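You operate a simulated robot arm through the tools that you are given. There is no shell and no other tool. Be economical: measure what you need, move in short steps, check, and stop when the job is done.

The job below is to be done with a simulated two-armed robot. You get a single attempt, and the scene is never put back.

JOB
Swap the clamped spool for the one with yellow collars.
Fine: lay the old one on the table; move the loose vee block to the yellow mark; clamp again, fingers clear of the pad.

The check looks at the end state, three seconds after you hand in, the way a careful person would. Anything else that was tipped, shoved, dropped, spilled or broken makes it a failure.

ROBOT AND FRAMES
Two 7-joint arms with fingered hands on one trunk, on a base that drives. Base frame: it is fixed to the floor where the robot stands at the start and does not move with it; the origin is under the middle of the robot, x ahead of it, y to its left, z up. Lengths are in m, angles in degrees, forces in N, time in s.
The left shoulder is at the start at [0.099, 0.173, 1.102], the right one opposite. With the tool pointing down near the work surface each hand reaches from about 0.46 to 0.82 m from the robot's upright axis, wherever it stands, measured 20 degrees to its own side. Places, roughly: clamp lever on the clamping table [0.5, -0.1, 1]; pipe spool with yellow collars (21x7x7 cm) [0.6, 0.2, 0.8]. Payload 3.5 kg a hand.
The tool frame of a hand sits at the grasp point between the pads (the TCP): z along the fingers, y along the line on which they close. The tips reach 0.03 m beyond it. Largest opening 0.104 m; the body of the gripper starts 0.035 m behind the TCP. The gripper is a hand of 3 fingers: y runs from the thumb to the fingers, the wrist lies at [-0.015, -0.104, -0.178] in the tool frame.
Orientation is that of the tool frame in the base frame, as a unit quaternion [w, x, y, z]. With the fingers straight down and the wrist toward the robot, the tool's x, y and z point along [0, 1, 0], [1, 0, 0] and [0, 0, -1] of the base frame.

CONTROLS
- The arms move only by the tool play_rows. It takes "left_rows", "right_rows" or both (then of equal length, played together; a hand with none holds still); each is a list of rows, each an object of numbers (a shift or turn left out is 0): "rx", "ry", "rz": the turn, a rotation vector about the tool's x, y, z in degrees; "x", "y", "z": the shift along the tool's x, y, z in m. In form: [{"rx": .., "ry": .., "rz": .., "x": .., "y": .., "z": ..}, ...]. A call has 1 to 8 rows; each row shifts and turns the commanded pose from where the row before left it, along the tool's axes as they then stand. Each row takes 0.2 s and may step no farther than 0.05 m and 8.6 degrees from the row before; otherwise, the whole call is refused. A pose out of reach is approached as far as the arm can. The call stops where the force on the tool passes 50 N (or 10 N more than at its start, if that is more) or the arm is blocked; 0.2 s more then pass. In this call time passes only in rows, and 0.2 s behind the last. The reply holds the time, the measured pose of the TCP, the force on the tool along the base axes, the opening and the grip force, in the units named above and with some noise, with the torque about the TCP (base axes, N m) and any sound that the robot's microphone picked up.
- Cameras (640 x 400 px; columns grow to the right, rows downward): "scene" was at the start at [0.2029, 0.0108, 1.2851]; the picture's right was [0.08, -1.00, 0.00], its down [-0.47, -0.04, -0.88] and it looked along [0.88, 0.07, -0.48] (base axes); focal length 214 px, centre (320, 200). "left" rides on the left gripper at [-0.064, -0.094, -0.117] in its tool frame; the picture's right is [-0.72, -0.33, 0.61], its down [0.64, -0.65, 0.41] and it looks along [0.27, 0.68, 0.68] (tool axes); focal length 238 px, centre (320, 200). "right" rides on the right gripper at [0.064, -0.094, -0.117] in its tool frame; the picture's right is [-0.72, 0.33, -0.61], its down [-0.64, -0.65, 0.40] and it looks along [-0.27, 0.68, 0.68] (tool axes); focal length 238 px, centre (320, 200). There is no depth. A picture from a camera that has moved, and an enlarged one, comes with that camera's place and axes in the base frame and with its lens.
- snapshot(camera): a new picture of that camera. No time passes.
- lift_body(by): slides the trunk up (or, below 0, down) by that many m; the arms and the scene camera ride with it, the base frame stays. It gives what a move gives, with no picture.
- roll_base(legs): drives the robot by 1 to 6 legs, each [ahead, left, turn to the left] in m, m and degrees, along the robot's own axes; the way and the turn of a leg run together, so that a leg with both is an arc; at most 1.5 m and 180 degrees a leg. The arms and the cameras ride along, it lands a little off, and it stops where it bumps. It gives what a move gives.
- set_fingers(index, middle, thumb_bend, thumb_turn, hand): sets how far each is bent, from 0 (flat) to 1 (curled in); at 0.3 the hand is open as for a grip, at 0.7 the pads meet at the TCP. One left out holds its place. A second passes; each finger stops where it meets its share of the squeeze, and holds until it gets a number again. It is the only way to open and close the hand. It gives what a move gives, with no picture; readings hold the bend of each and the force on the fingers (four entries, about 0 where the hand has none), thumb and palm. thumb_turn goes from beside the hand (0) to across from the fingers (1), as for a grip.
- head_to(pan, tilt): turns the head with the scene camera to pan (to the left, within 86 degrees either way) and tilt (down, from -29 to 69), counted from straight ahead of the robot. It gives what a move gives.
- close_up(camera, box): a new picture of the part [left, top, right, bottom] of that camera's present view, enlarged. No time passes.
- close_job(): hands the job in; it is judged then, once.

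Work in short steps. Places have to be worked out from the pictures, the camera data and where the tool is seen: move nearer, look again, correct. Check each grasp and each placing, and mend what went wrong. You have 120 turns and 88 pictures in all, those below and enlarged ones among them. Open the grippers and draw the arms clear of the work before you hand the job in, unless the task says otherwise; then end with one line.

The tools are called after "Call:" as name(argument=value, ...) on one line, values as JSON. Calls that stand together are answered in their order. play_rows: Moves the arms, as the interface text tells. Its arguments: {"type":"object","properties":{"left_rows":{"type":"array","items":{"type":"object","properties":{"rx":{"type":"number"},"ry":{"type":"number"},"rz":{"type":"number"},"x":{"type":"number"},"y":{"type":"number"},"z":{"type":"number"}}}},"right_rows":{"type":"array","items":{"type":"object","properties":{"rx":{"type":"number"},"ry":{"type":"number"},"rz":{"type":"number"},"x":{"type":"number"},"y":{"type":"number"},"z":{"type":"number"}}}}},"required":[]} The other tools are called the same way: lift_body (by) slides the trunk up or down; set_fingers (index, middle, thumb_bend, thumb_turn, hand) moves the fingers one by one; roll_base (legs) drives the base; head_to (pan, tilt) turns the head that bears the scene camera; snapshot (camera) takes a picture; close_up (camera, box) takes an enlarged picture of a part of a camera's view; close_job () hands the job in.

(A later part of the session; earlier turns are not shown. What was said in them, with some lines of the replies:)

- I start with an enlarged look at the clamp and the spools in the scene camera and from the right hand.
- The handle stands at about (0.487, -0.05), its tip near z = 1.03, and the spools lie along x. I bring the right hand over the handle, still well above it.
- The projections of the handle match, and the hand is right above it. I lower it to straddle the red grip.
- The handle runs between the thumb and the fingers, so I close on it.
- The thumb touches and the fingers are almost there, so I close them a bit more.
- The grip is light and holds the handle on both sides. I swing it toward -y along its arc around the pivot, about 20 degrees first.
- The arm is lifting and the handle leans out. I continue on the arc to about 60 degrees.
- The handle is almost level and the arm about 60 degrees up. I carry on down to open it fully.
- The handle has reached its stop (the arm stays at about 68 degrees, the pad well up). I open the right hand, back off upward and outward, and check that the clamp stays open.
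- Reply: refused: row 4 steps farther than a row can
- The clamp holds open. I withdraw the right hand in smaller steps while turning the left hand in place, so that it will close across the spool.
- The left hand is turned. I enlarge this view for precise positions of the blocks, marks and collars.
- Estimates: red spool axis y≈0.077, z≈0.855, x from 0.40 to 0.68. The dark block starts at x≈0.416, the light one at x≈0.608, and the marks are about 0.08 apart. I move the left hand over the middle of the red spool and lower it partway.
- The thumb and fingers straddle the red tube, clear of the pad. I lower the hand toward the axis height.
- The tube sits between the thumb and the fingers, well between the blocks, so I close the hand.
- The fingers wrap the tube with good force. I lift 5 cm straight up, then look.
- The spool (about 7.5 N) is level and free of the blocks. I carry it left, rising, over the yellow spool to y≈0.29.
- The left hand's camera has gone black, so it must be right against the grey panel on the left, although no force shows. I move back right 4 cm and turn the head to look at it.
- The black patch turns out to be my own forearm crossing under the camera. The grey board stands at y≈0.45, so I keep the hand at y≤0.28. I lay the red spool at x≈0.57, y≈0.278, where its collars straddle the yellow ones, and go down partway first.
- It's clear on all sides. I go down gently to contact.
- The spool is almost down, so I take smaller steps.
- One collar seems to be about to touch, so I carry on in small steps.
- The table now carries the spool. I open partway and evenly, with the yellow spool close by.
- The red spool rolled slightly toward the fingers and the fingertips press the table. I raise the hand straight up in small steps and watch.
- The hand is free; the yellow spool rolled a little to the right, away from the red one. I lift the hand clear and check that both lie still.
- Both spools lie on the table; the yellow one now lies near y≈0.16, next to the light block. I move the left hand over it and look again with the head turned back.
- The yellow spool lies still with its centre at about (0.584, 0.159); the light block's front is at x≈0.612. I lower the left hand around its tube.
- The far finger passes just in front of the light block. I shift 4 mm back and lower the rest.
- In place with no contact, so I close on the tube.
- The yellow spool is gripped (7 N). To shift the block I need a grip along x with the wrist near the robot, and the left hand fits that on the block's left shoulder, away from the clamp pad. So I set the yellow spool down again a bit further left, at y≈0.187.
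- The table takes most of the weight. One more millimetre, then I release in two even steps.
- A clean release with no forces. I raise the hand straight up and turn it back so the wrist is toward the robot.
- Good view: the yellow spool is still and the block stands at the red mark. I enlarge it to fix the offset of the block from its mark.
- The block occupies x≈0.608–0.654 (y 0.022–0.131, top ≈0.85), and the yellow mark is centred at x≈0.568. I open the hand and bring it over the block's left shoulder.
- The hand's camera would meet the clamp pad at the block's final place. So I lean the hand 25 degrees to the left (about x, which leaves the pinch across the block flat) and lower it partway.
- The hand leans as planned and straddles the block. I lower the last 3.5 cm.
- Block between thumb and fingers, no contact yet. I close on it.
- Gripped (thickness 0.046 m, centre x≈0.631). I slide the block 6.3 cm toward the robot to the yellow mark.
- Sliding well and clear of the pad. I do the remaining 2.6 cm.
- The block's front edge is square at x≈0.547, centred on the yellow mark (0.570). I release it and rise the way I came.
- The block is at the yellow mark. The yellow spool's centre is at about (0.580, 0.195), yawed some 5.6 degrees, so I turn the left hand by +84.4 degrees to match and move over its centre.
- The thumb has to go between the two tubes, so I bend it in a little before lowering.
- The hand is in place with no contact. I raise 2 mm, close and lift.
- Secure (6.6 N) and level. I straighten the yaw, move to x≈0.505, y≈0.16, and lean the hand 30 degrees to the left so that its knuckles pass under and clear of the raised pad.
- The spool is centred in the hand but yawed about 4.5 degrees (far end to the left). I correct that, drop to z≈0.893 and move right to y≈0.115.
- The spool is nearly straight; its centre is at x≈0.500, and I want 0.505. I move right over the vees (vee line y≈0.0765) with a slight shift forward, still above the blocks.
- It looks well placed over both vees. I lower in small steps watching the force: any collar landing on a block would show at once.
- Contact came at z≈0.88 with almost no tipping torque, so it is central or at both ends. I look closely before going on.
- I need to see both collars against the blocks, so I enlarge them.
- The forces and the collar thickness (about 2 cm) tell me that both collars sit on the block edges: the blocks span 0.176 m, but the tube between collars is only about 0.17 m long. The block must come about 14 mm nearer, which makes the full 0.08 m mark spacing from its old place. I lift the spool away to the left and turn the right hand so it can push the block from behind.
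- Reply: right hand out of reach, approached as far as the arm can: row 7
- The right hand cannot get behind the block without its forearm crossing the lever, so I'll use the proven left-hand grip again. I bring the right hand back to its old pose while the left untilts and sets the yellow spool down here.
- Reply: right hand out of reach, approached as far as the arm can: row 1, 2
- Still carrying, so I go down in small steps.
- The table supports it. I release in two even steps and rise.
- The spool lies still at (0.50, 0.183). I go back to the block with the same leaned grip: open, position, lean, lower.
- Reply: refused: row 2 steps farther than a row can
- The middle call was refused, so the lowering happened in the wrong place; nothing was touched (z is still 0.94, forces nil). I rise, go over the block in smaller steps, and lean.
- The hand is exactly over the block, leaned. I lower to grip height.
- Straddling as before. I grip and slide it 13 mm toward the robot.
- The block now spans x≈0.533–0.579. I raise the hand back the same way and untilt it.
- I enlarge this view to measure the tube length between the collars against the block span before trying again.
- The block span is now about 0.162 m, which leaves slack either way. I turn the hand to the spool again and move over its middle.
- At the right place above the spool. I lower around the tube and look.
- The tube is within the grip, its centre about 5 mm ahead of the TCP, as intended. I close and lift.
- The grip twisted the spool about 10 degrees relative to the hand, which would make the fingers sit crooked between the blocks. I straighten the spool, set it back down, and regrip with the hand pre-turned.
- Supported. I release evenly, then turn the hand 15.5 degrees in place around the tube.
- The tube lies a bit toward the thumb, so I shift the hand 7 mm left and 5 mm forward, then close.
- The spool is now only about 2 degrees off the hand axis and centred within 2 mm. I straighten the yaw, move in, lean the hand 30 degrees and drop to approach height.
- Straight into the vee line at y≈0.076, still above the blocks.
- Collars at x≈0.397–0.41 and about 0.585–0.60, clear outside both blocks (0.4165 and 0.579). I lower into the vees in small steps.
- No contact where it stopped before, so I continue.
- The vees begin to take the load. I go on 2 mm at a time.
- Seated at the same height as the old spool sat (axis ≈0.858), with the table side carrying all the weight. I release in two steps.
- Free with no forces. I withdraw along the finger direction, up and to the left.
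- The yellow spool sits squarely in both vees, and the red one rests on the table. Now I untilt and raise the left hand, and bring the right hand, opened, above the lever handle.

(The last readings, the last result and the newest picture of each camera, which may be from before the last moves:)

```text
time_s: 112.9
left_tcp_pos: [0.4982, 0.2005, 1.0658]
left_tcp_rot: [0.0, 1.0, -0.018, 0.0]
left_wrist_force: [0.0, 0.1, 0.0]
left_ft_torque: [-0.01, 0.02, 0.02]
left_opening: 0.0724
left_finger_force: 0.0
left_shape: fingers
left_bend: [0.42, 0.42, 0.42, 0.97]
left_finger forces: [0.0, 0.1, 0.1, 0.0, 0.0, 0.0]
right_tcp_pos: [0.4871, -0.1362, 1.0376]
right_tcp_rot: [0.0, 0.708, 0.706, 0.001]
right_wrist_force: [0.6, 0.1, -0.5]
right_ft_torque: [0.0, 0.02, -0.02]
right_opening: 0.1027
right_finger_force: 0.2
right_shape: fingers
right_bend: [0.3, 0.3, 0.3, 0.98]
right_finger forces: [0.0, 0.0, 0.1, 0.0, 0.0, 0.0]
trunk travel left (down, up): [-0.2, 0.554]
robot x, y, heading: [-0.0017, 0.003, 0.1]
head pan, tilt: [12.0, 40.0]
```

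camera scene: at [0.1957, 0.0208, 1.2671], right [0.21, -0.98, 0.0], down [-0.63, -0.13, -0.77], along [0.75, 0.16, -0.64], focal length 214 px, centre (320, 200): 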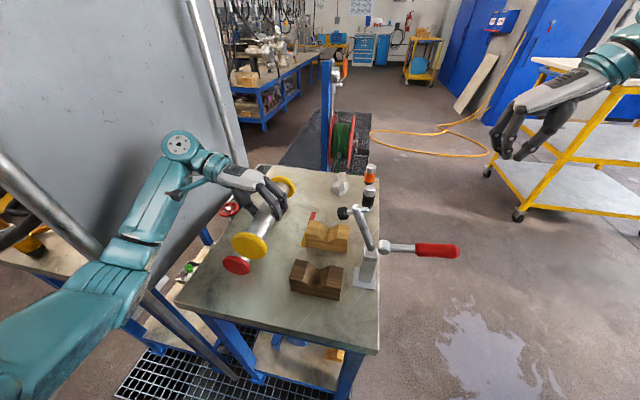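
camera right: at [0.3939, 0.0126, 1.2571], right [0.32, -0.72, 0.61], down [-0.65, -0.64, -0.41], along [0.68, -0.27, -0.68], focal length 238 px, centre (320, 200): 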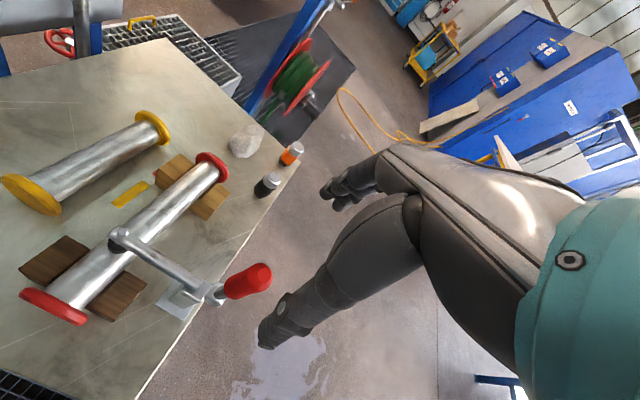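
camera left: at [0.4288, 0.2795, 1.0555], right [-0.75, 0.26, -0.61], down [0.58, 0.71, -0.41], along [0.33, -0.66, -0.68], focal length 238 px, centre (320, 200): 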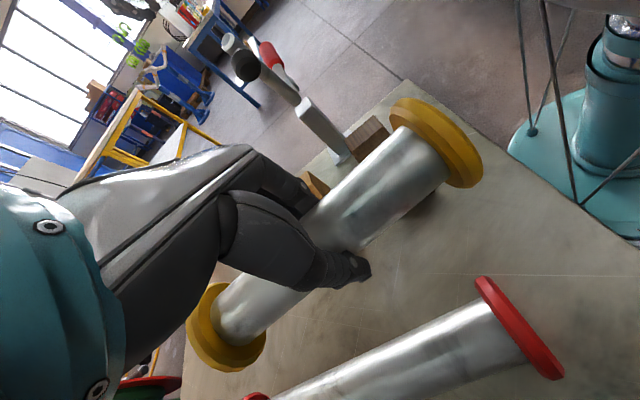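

Right hand is over the handle. I lower it to straddle the handle and close lightly.

Call:
play_rows(right_rows=[{"z": 0.04}, {"z": 0.035}, {"z": 0.027}])

Call:
set_fingers(hand="right", index=0.7, middle=0.7, thumb_bend=0.62)

Call:
close_up(camera="scene", box=[280, 150, 480, 310])

```text
time_s: 113.7
left_tcp_pos: [0.498, 0.2005, 1.0662]
left_tcp_rot: [0.0, 1.0, -0.017, -0.001]
left_wrist_force: [0.0, 0.9, 0.2]
left_ft_torque: [-0.04, -0.01, 0.0]
left_opening: 0.0724
left_finger_force: 0.1
left_shape: fingers
left_bend: [0.42, 0.42, 0.42, 0.97]
left_finger forces: [0.0, 0.0, 0.0, 0.0, 0.1, 0.0]
right_tcp_pos: [0.4881, -0.134, 0.9357]
right_tcp_rot: [0.001, 0.708, 0.706, 0.001]
right_wrist_force: [0.3, -0.2, 0.2]
right_ft_torque: [0.04, -0.01, 0.01]
right_opening: 0.1026
right_finger_force: 0.0
right_shape: fingers
right_bend: [0.3, 0.3, 0.3, 0.98]
right_finger forces: [0.0, 0.1, 0.1, 0.0, 0.1, 0.1]
trunk travel left (down, up): [-0.2, 0.554]
robot x, y, heading: [-0.0016, -0.0022, -0.3]
head pan, tilt: [12.0, 40.0]
```

```text
time_s: 114.7
left_tcp_pos: [0.4976, 0.1993, 1.0663]
left_tcp_rot: [0.0, 1.0, -0.017, 0.001]
left_wrist_force: [-0.1, -0.5, 0.6]
left_ft_torque: [-0.01, 0.02, 0.0]
left_opening: 0.0725
left_finger_force: 0.1
left_shape: fingers
left_bend: [0.42, 0.42, 0.42, 0.97]
left_finger forces: [0.0, 0.0, 0.0, 0.0, 0.1, 0.1]
right_tcp_pos: [0.4871, -0.1347, 0.9361]
right_tcp_rot: [0.0, 0.707, 0.708, -0.001]
right_wrist_force: [-5.8, -0.6, -1.3]
right_ft_torque: [0.02, -0.06, 0.04]
right_opening: 0.0157
right_finger_force: 2.9
right_shape: fingers
right_bend: [0.7, 0.7, 0.59, 0.98]
right_finger forces: [0.0, 0.0, 0.0, 0.1, 5.7, 0.0]
trunk travel left (down, up): [-0.2, 0.554]
robot x, y, heading: [0.0015, 0.0007, 0.1]
head pan, tilt: [12.0, 40.0]
```

```text
2.50 times, centred on (380, 230) of scene
camera zoom: at [0.1948, 0.0207, 1.2673], right [0.21, -0.98, 0.0], down [-0.63, -0.13, -0.77], along [0.75, 0.16, -0.64], focal length 536 px, centre (170, 125)
```

zoom: 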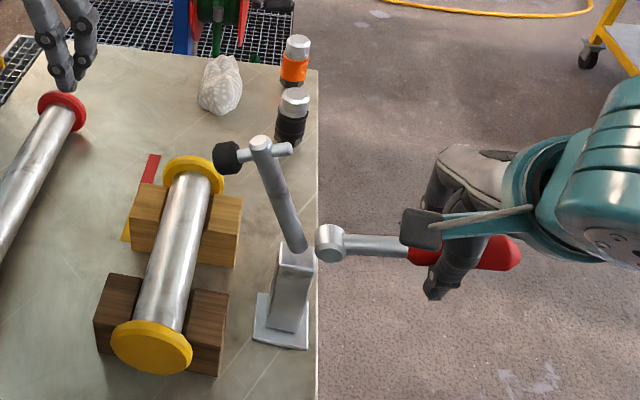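

The handle is held between thumb and fingers. I tighten a little and swing it back up along the reverse of the opening path.

Call:
set_fingers(hand="right", index=0.75, middle=0.75, thumb_bend=0.66)

Call:
play_rows(right_rows=[{"x": 0.004, "z": -0.013}, {"x": 0.004, "z": -0.013}, {"x": 0.005, "z": -0.01}, {"x": 0.006, "z": -0.0095}, {"x": 0.007, "z": -0.009}, {"x": 0.008, "z": -0.0085}, {"x": 0.0085, "z": -0.007}, {"x": 0.0085, "z": -0.005}])

```text
time_s: 115.7
left_tcp_pos: [0.498, 0.2004, 1.0684]
left_tcp_rot: [0.001, 1.0, -0.017, -0.001]
left_wrist_force: [0.5, -0.5, 0.1]
left_ft_torque: [0.01, -0.04, 0.0]
left_opening: 0.0724
left_finger_force: 0.1
left_shape: fingers
left_bend: [0.42, 0.42, 0.42, 0.97]
left_finger forces: [0.0, 0.0, 0.1, 0.0, 0.1, 0.0]
right_tcp_pos: [0.4876, -0.1342, 0.9364]
right_tcp_rot: [0.001, 0.707, 0.707, 0.0]
right_wrist_force: [-8.3, -0.1, -4.8]
right_ft_torque: [-0.02, -0.09, 0.07]
right_opening: 0.0065
right_finger_force: 5.4
right_shape: fingers
right_bend: [0.75, 0.75, 0.61, 0.97]
right_finger forces: [1.5, 0.1, 0.1, 0.1, 9.3, 0.0]
trunk travel left (down, up): [-0.2, 0.554]
robot x, y, heading: [-0.0013, 0.0024, -0.2]
head pan, tilt: [12.0, 40.0]
```

```text
time_s: 117.5
left_tcp_pos: [0.4978, 0.1996, 1.0665]
left_tcp_rot: [0.0, 1.0, -0.016, 0.0]
left_wrist_force: [0.0, 0.6, -0.3]
left_ft_torque: [0.01, 0.03, 0.01]
left_opening: 0.0725
left_finger_force: 0.1
left_shape: fingers
left_bend: [0.42, 0.42, 0.42, 0.97]
left_finger forces: [0.0, 0.0, 0.0, 0.0, 0.0, 0.0]
right_tcp_pos: [0.4876, -0.0833, 1.0133]
right_tcp_rot: [0.0, 0.708, 0.706, 0.003]
right_wrist_force: [-3.2, -3.3, -5.6]
right_ft_torque: [-0.15, -0.04, -0.01]
right_opening: 0.0021
right_finger_force: 3.9
right_shape: fingers
right_bend: [0.74, 0.75, 0.65, 0.97]
right_finger forces: [4.6, 0.0, 0.1, 0.0, 2.6, 0.1]
trunk travel left (down, up): [-0.2, 0.554]
robot x, y, heading: [-0.0007, -0.0014, 0.0]
head pan, tilt: [12.0, 40.0]
```

The handle is following with small forces. I finish the swing to upright.

Call:
play_rows(right_rows=[{"x": 0.0085, "z": -0.0026}, {"x": 0.0085, "z": -0.002}, {"x": 0.0085, "z": -0.001}, {"x": 0.009, "z": -0.0004}])

Call:
close_up(camera="scene", box=[260, 150, 440, 310])

```text
time_s: 118.5
left_tcp_pos: [0.4997, 0.1957, 1.067]
left_tcp_rot: [0.0, 1.0, -0.019, 0.0]
left_wrist_force: [0.9, 0.0, -0.7]
left_ft_torque: [-0.04, 0.0, 0.0]
left_opening: 0.0723
left_finger_force: 0.1
left_shape: fingers
left_bend: [0.42, 0.42, 0.42, 0.97]
left_finger forces: [0.0, 0.0, 0.1, 0.0, 0.0, 0.0]
right_tcp_pos: [0.4908, -0.0672, 1.0157]
right_tcp_rot: [0.006, 0.717, 0.697, -0.009]
right_wrist_force: [-1.8, -24.7, -1.8]
right_ft_torque: [-0.24, -0.15, 0.22]
right_opening: 0.0052
right_finger_force: 12.1
right_shape: fingers
right_bend: [0.74, 0.75, 0.63, 1.0]
right_finger forces: [15.0, 0.0, 0.0, 0.0, 9.3, 0.1]
trunk travel left (down, up): [-0.2, 0.554]
robot x, y, heading: [-0.0003, -0.0026, -0.3]
head pan, tilt: [12.0, 40.0]
stopped in row 4 (right hand): the force on the tool passed its limit (the readings are from after the stop); the commanded pose is now the measured one
```

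```text
2.50 times, centred on (350, 230) of scene
camera zoom: at [0.1953, 0.0175, 1.2673], right [0.2, -0.98, 0.0], down [-0.63, -0.13, -0.77], along [0.75, 0.16, -0.64], focal length 536 px, centre (245, 125)
```

zoom: 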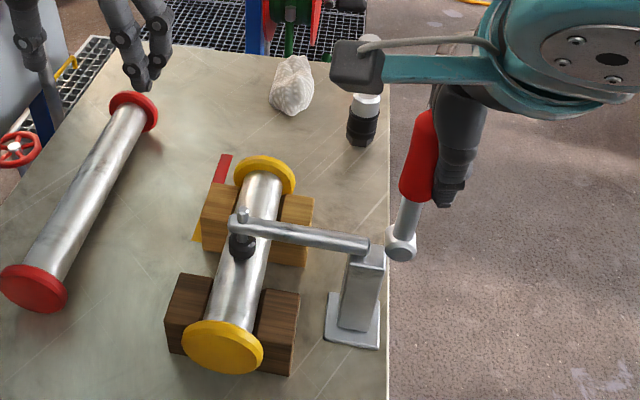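

The pad is down on the tube and the handle is just short of its original upright lean; the closed fingers now push it from the outside. I press on a few more millimetres to lock it.

Call:
play_rows(right_rows=[{"x": 0.004}, {"x": 0.004}, {"x": 0.004}])

```text
time_s: 119.2
left_tcp_pos: [0.4989, 0.1947, 1.0673]
left_tcp_rot: [-0.001, 1.0, -0.02, 0.001]
left_wrist_force: [-0.9, 0.2, 0.2]
left_ft_torque: [-0.02, -0.01, 0.01]
left_opening: 0.0726
left_finger_force: 0.0
left_shape: fingers
left_bend: [0.42, 0.42, 0.42, 0.97]
left_finger forces: [0.0, 0.0, 0.0, 0.0, 0.0, 0.0]
right_tcp_pos: [0.4902, -0.0664, 1.0161]
right_tcp_rot: [0.012, 0.724, 0.69, -0.015]
right_wrist_force: [-3.6, -25.8, 1.7]
right_ft_torque: [0.0, -0.28, 0.29]
right_opening: 0.0069
right_finger_force: 13.6
right_shape: fingers
right_bend: [0.74, 0.75, 0.63, 1.0]
right_finger forces: [13.3, 0.1, 0.1, 0.0, 14.0, 0.0]
trunk travel left (down, up): [-0.2, 0.554]
robot x, y, heading: [-0.0026, -0.0003, -0.0]
head pan, tilt: [12.0, 40.0]
stopped in row 3 (right hand): the force on the tool passed its limit (the readings are from after the stop); the commanded pose is now the measured one
```

It has hit its stop: the handle is vertical and 50 N moves it no further. I back the right hand away from the handle toward -y.

Call:
play_rows(right_rows=[{"x": -0.01}, {"x": -0.02}, {"x": -0.03}, {"x": -0.04}, {"x": -0.04}])

Call:
set_fingers(hand="right", index=0.3, middle=0.3, thumb_bend=0.3)

Call:
snapshot(camera="scene")

```text
time_s: 120.4
left_tcp_pos: [0.4983, 0.1962, 1.0665]
left_tcp_rot: [0.0, 1.0, -0.019, -0.001]
left_wrist_force: [-0.4, -0.6, -0.5]
left_ft_torque: [-0.01, 0.01, -0.02]
left_opening: 0.0724
left_finger_force: 0.1
left_shape: fingers
left_bend: [0.42, 0.42, 0.42, 0.97]
left_finger forces: [0.1, 0.0, 0.0, 0.0, 0.0, 0.1]
right_tcp_pos: [0.4827, -0.2012, 1.0215]
right_tcp_rot: [0.009, 0.72, 0.694, -0.012]
right_wrist_force: [0.3, -0.4, -0.1]
right_ft_torque: [0.02, -0.02, -0.02]
right_opening: 0.0
right_finger_force: 0.1
right_shape: fingers
right_bend: [0.75, 0.75, 0.65, 0.98]
right_finger forces: [0.1, 0.0, 0.0, 0.0, 0.0, 0.0]
trunk travel left (down, up): [-0.2, 0.554]
robot x, y, heading: [0.0027, -0.0034, 0.0]
head pan, tilt: [12.0, 40.0]
```

```text
time_s: 121.4
left_tcp_pos: [0.4996, 0.1967, 1.0668]
left_tcp_rot: [0.0, 1.0, -0.019, 0.0]
left_wrist_force: [-0.3, -0.3, -0.6]
left_ft_torque: [0.0, 0.01, -0.01]
left_opening: 0.0724
left_finger_force: 0.0
left_shape: fingers
left_bend: [0.42, 0.42, 0.42, 0.97]
left_finger forces: [0.0, 0.0, 0.1, 0.0, 0.0, 0.1]
right_tcp_pos: [0.4839, -0.2007, 1.0214]
right_tcp_rot: [0.009, 0.72, 0.694, -0.012]
right_wrist_force: [0.2, 0.2, 0.8]
right_ft_torque: [0.0, 0.03, 0.01]
right_opening: 0.1027
right_finger_force: 0.0
right_shape: fingers
right_bend: [0.3, 0.3, 0.3, 0.98]
right_finger forces: [0.0, 0.0, 0.1, 0.1, 0.1, 0.0]
trunk travel left (down, up): [-0.2, 0.554]
robot x, y, heading: [-0.0023, -0.0011, -0.0]
head pan, tilt: [12.0, 40.0]
```

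```text
refused: no pictures are left
```

No pictures are left, so I check the lever by touch: the closed fingers go back to the same spot from outside. That only pushes in the closing direction.

Call:
set_fingers(hand="right", index=0.75, middle=0.75, thumb_bend=0.65)

Call:
play_rows(right_rows=[{"x": 0.04}, {"x": 0.04}, {"x": 0.03}, {"x": 0.01}, {"x": 0.008}, {"x": 0.005}])

```text
time_s: 122.4
left_tcp_pos: [0.4989, 0.1965, 1.0658]
left_tcp_rot: [0.001, 1.0, -0.019, 0.0]
left_wrist_force: [0.2, -0.1, -0.2]
left_ft_torque: [0.02, -0.02, 0.01]
left_opening: 0.0722
left_finger_force: 0.0
left_shape: fingers
left_bend: [0.42, 0.42, 0.42, 0.97]
left_finger forces: [0.0, 0.1, 0.0, 0.0, 0.1, 0.0]
right_tcp_pos: [0.483, -0.2014, 1.0203]
right_tcp_rot: [0.009, 0.72, 0.693, -0.013]
right_wrist_force: [-0.2, -0.1, 0.7]
right_ft_torque: [-0.01, -0.02, 0.01]
right_opening: 0.0002
right_finger_force: 0.0
right_shape: fingers
right_bend: [0.75, 0.75, 0.65, 0.98]
right_finger forces: [0.0, 0.0, 0.1, 0.0, 0.0, 0.1]
trunk travel left (down, up): [-0.2, 0.554]
robot x, y, heading: [0.0001, -0.0, 0.0]
head pan, tilt: [12.0, 40.0]
```

```text
time_s: 123.8
left_tcp_pos: [0.4994, 0.1963, 1.0679]
left_tcp_rot: [-0.001, 1.0, -0.019, 0.0]
left_wrist_force: [-0.1, 0.7, -0.1]
left_ft_torque: [0.01, -0.01, 0.0]
left_opening: 0.0725
left_finger_force: 0.0
left_shape: fingers
left_bend: [0.42, 0.42, 0.42, 0.97]
left_finger forces: [0.0, 0.0, 0.0, 0.0, 0.1, 0.0]
right_tcp_pos: [0.4902, -0.0714, 1.0184]
right_tcp_rot: [0.01, 0.722, 0.691, -0.013]
right_wrist_force: [1.0, -15.2, 2.3]
right_ft_torque: [-0.11, 0.0, 0.17]
right_opening: 0.0
right_finger_force: 7.5
right_shape: fingers
right_bend: [0.75, 0.75, 0.64, 0.99]
right_finger forces: [9.3, 0.0, 0.0, 0.0, 6.0, 0.0]
trunk travel left (down, up): [-0.2, 0.554]
robot x, y, heading: [0.0011, -0.0009, -0.3]
head pan, tilt: [12.0, 40.0]
```

The handle is still upright and stiff at the same spot (15 N at y≈-0.071), so the clamp stayed locked. I withdraw both hands and open them.

Call:
play_rows(right_rows=[{"x": -0.01}, {"x": -0.03}, {"x": -0.04}, {"x": -0.045}, {"x": -0.04}, {"z": -0.04}, {"z": -0.04}], left_rows=[{"z": -0.02}, {"z": -0.03}, {"z": -0.03}, {"z": -0.03}, {"z": -0.03}, {}, {}])

Call:
set_fingers(hand="right", index=0.3, middle=0.3, thumb_bend=0.3)

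Call:
set_fingers(hand="left", index=0.3, middle=0.3, thumb_bend=0.3)

```text
time_s: 125.4
left_tcp_pos: [0.5013, 0.1968, 1.2077]
left_tcp_rot: [0.001, 1.0, -0.019, 0.0]
left_wrist_force: [0.1, 0.1, 0.1]
left_ft_torque: [-0.02, 0.01, 0.03]
left_opening: 0.0725
left_finger_force: 0.2
left_shape: fingers
left_bend: [0.42, 0.42, 0.42, 0.97]
left_finger forces: [0.0, 0.1, 0.1, 0.1, 0.1, 0.0]
right_tcp_pos: [0.4839, -0.2311, 1.1026]
right_tcp_rot: [0.01, 0.719, 0.694, -0.012]
right_wrist_force: [0.0, 0.9, 0.2]
right_ft_torque: [0.03, -0.02, -0.02]
right_opening: 0.0
right_finger_force: 0.0
right_shape: fingers
right_bend: [0.75, 0.75, 0.65, 0.98]
right_finger forces: [0.0, 0.0, 0.0, 0.0, 0.0, 0.1]
trunk travel left (down, up): [-0.2, 0.554]
robot x, y, heading: [-0.0006, -0.001, -0.1]
head pan, tilt: [12.0, 40.0]
```

```text
time_s: 126.4
left_tcp_pos: [0.5009, 0.1979, 1.2075]
left_tcp_rot: [0.001, 1.0, -0.019, 0.0]
left_wrist_force: [0.1, -1.2, -0.1]
left_ft_torque: [-0.04, 0.04, -0.03]
left_opening: 0.0722
left_finger_force: 0.1
left_shape: fingers
left_bend: [0.42, 0.42, 0.42, 0.97]
left_finger forces: [0.0, 0.0, 0.0, 0.0, 0.0, 0.0]
right_tcp_pos: [0.4846, -0.2305, 1.101]
right_tcp_rot: [0.009, 0.721, 0.693, -0.013]
right_wrist_force: [-0.8, -0.2, 0.3]
right_ft_torque: [0.02, -0.01, 0.01]
right_opening: 0.1027
right_finger_force: 0.0
right_shape: fingers
right_bend: [0.3, 0.3, 0.3, 0.98]
right_finger forces: [0.1, 0.1, 0.0, 0.0, 0.0, 0.0]
trunk travel left (down, up): [-0.2, 0.554]
robot x, y, heading: [0.0016, -0.0048, -0.0]
head pan, tilt: [12.0, 40.0]
```

```text
time_s: 127.4
left_tcp_pos: [0.5011, 0.1976, 1.2072]
left_tcp_rot: [0.0, 1.0, -0.02, 0.0]
left_wrist_force: [1.1, -1.3, -0.3]
left_ft_torque: [-0.02, 0.0, -0.02]
left_opening: 0.1028
left_finger_force: 0.1
left_shape: fingers
left_bend: [0.3, 0.3, 0.3, 0.97]
left_finger forces: [0.1, 0.1, 0.0, 0.0, 0.0, 0.0]
right_tcp_pos: [0.4843, -0.2315, 1.0999]
right_tcp_rot: [0.01, 0.72, 0.694, -0.013]
right_wrist_force: [-0.7, 0.6, 0.2]
right_ft_torque: [0.02, 0.01, -0.03]
right_opening: 0.1028
right_finger_force: 0.2
right_shape: fingers
right_bend: [0.3, 0.3, 0.3, 0.98]
right_finger forces: [0.0, 0.1, 0.1, 0.1, 0.0, 0.0]
trunk travel left (down, up): [-0.2, 0.554]
robot x, y, heading: [-0.0026, 0.0027, -0.1]
head pan, tilt: [12.0, 40.0]
```

Both hands are open and clear of the work, so I hand the job in.

Call:
close_job()

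```text
The job is handed in.
```

The yellow-collared spool is clamped in the two vee blocks, the old red one lies on the table, and both hands are open and clear; the loose block sits beside the yellow mark about 12 mm short of its centre (the collars would not fit with it centred), and I confirmed the clamp lock only by touch because the pictures had run out.
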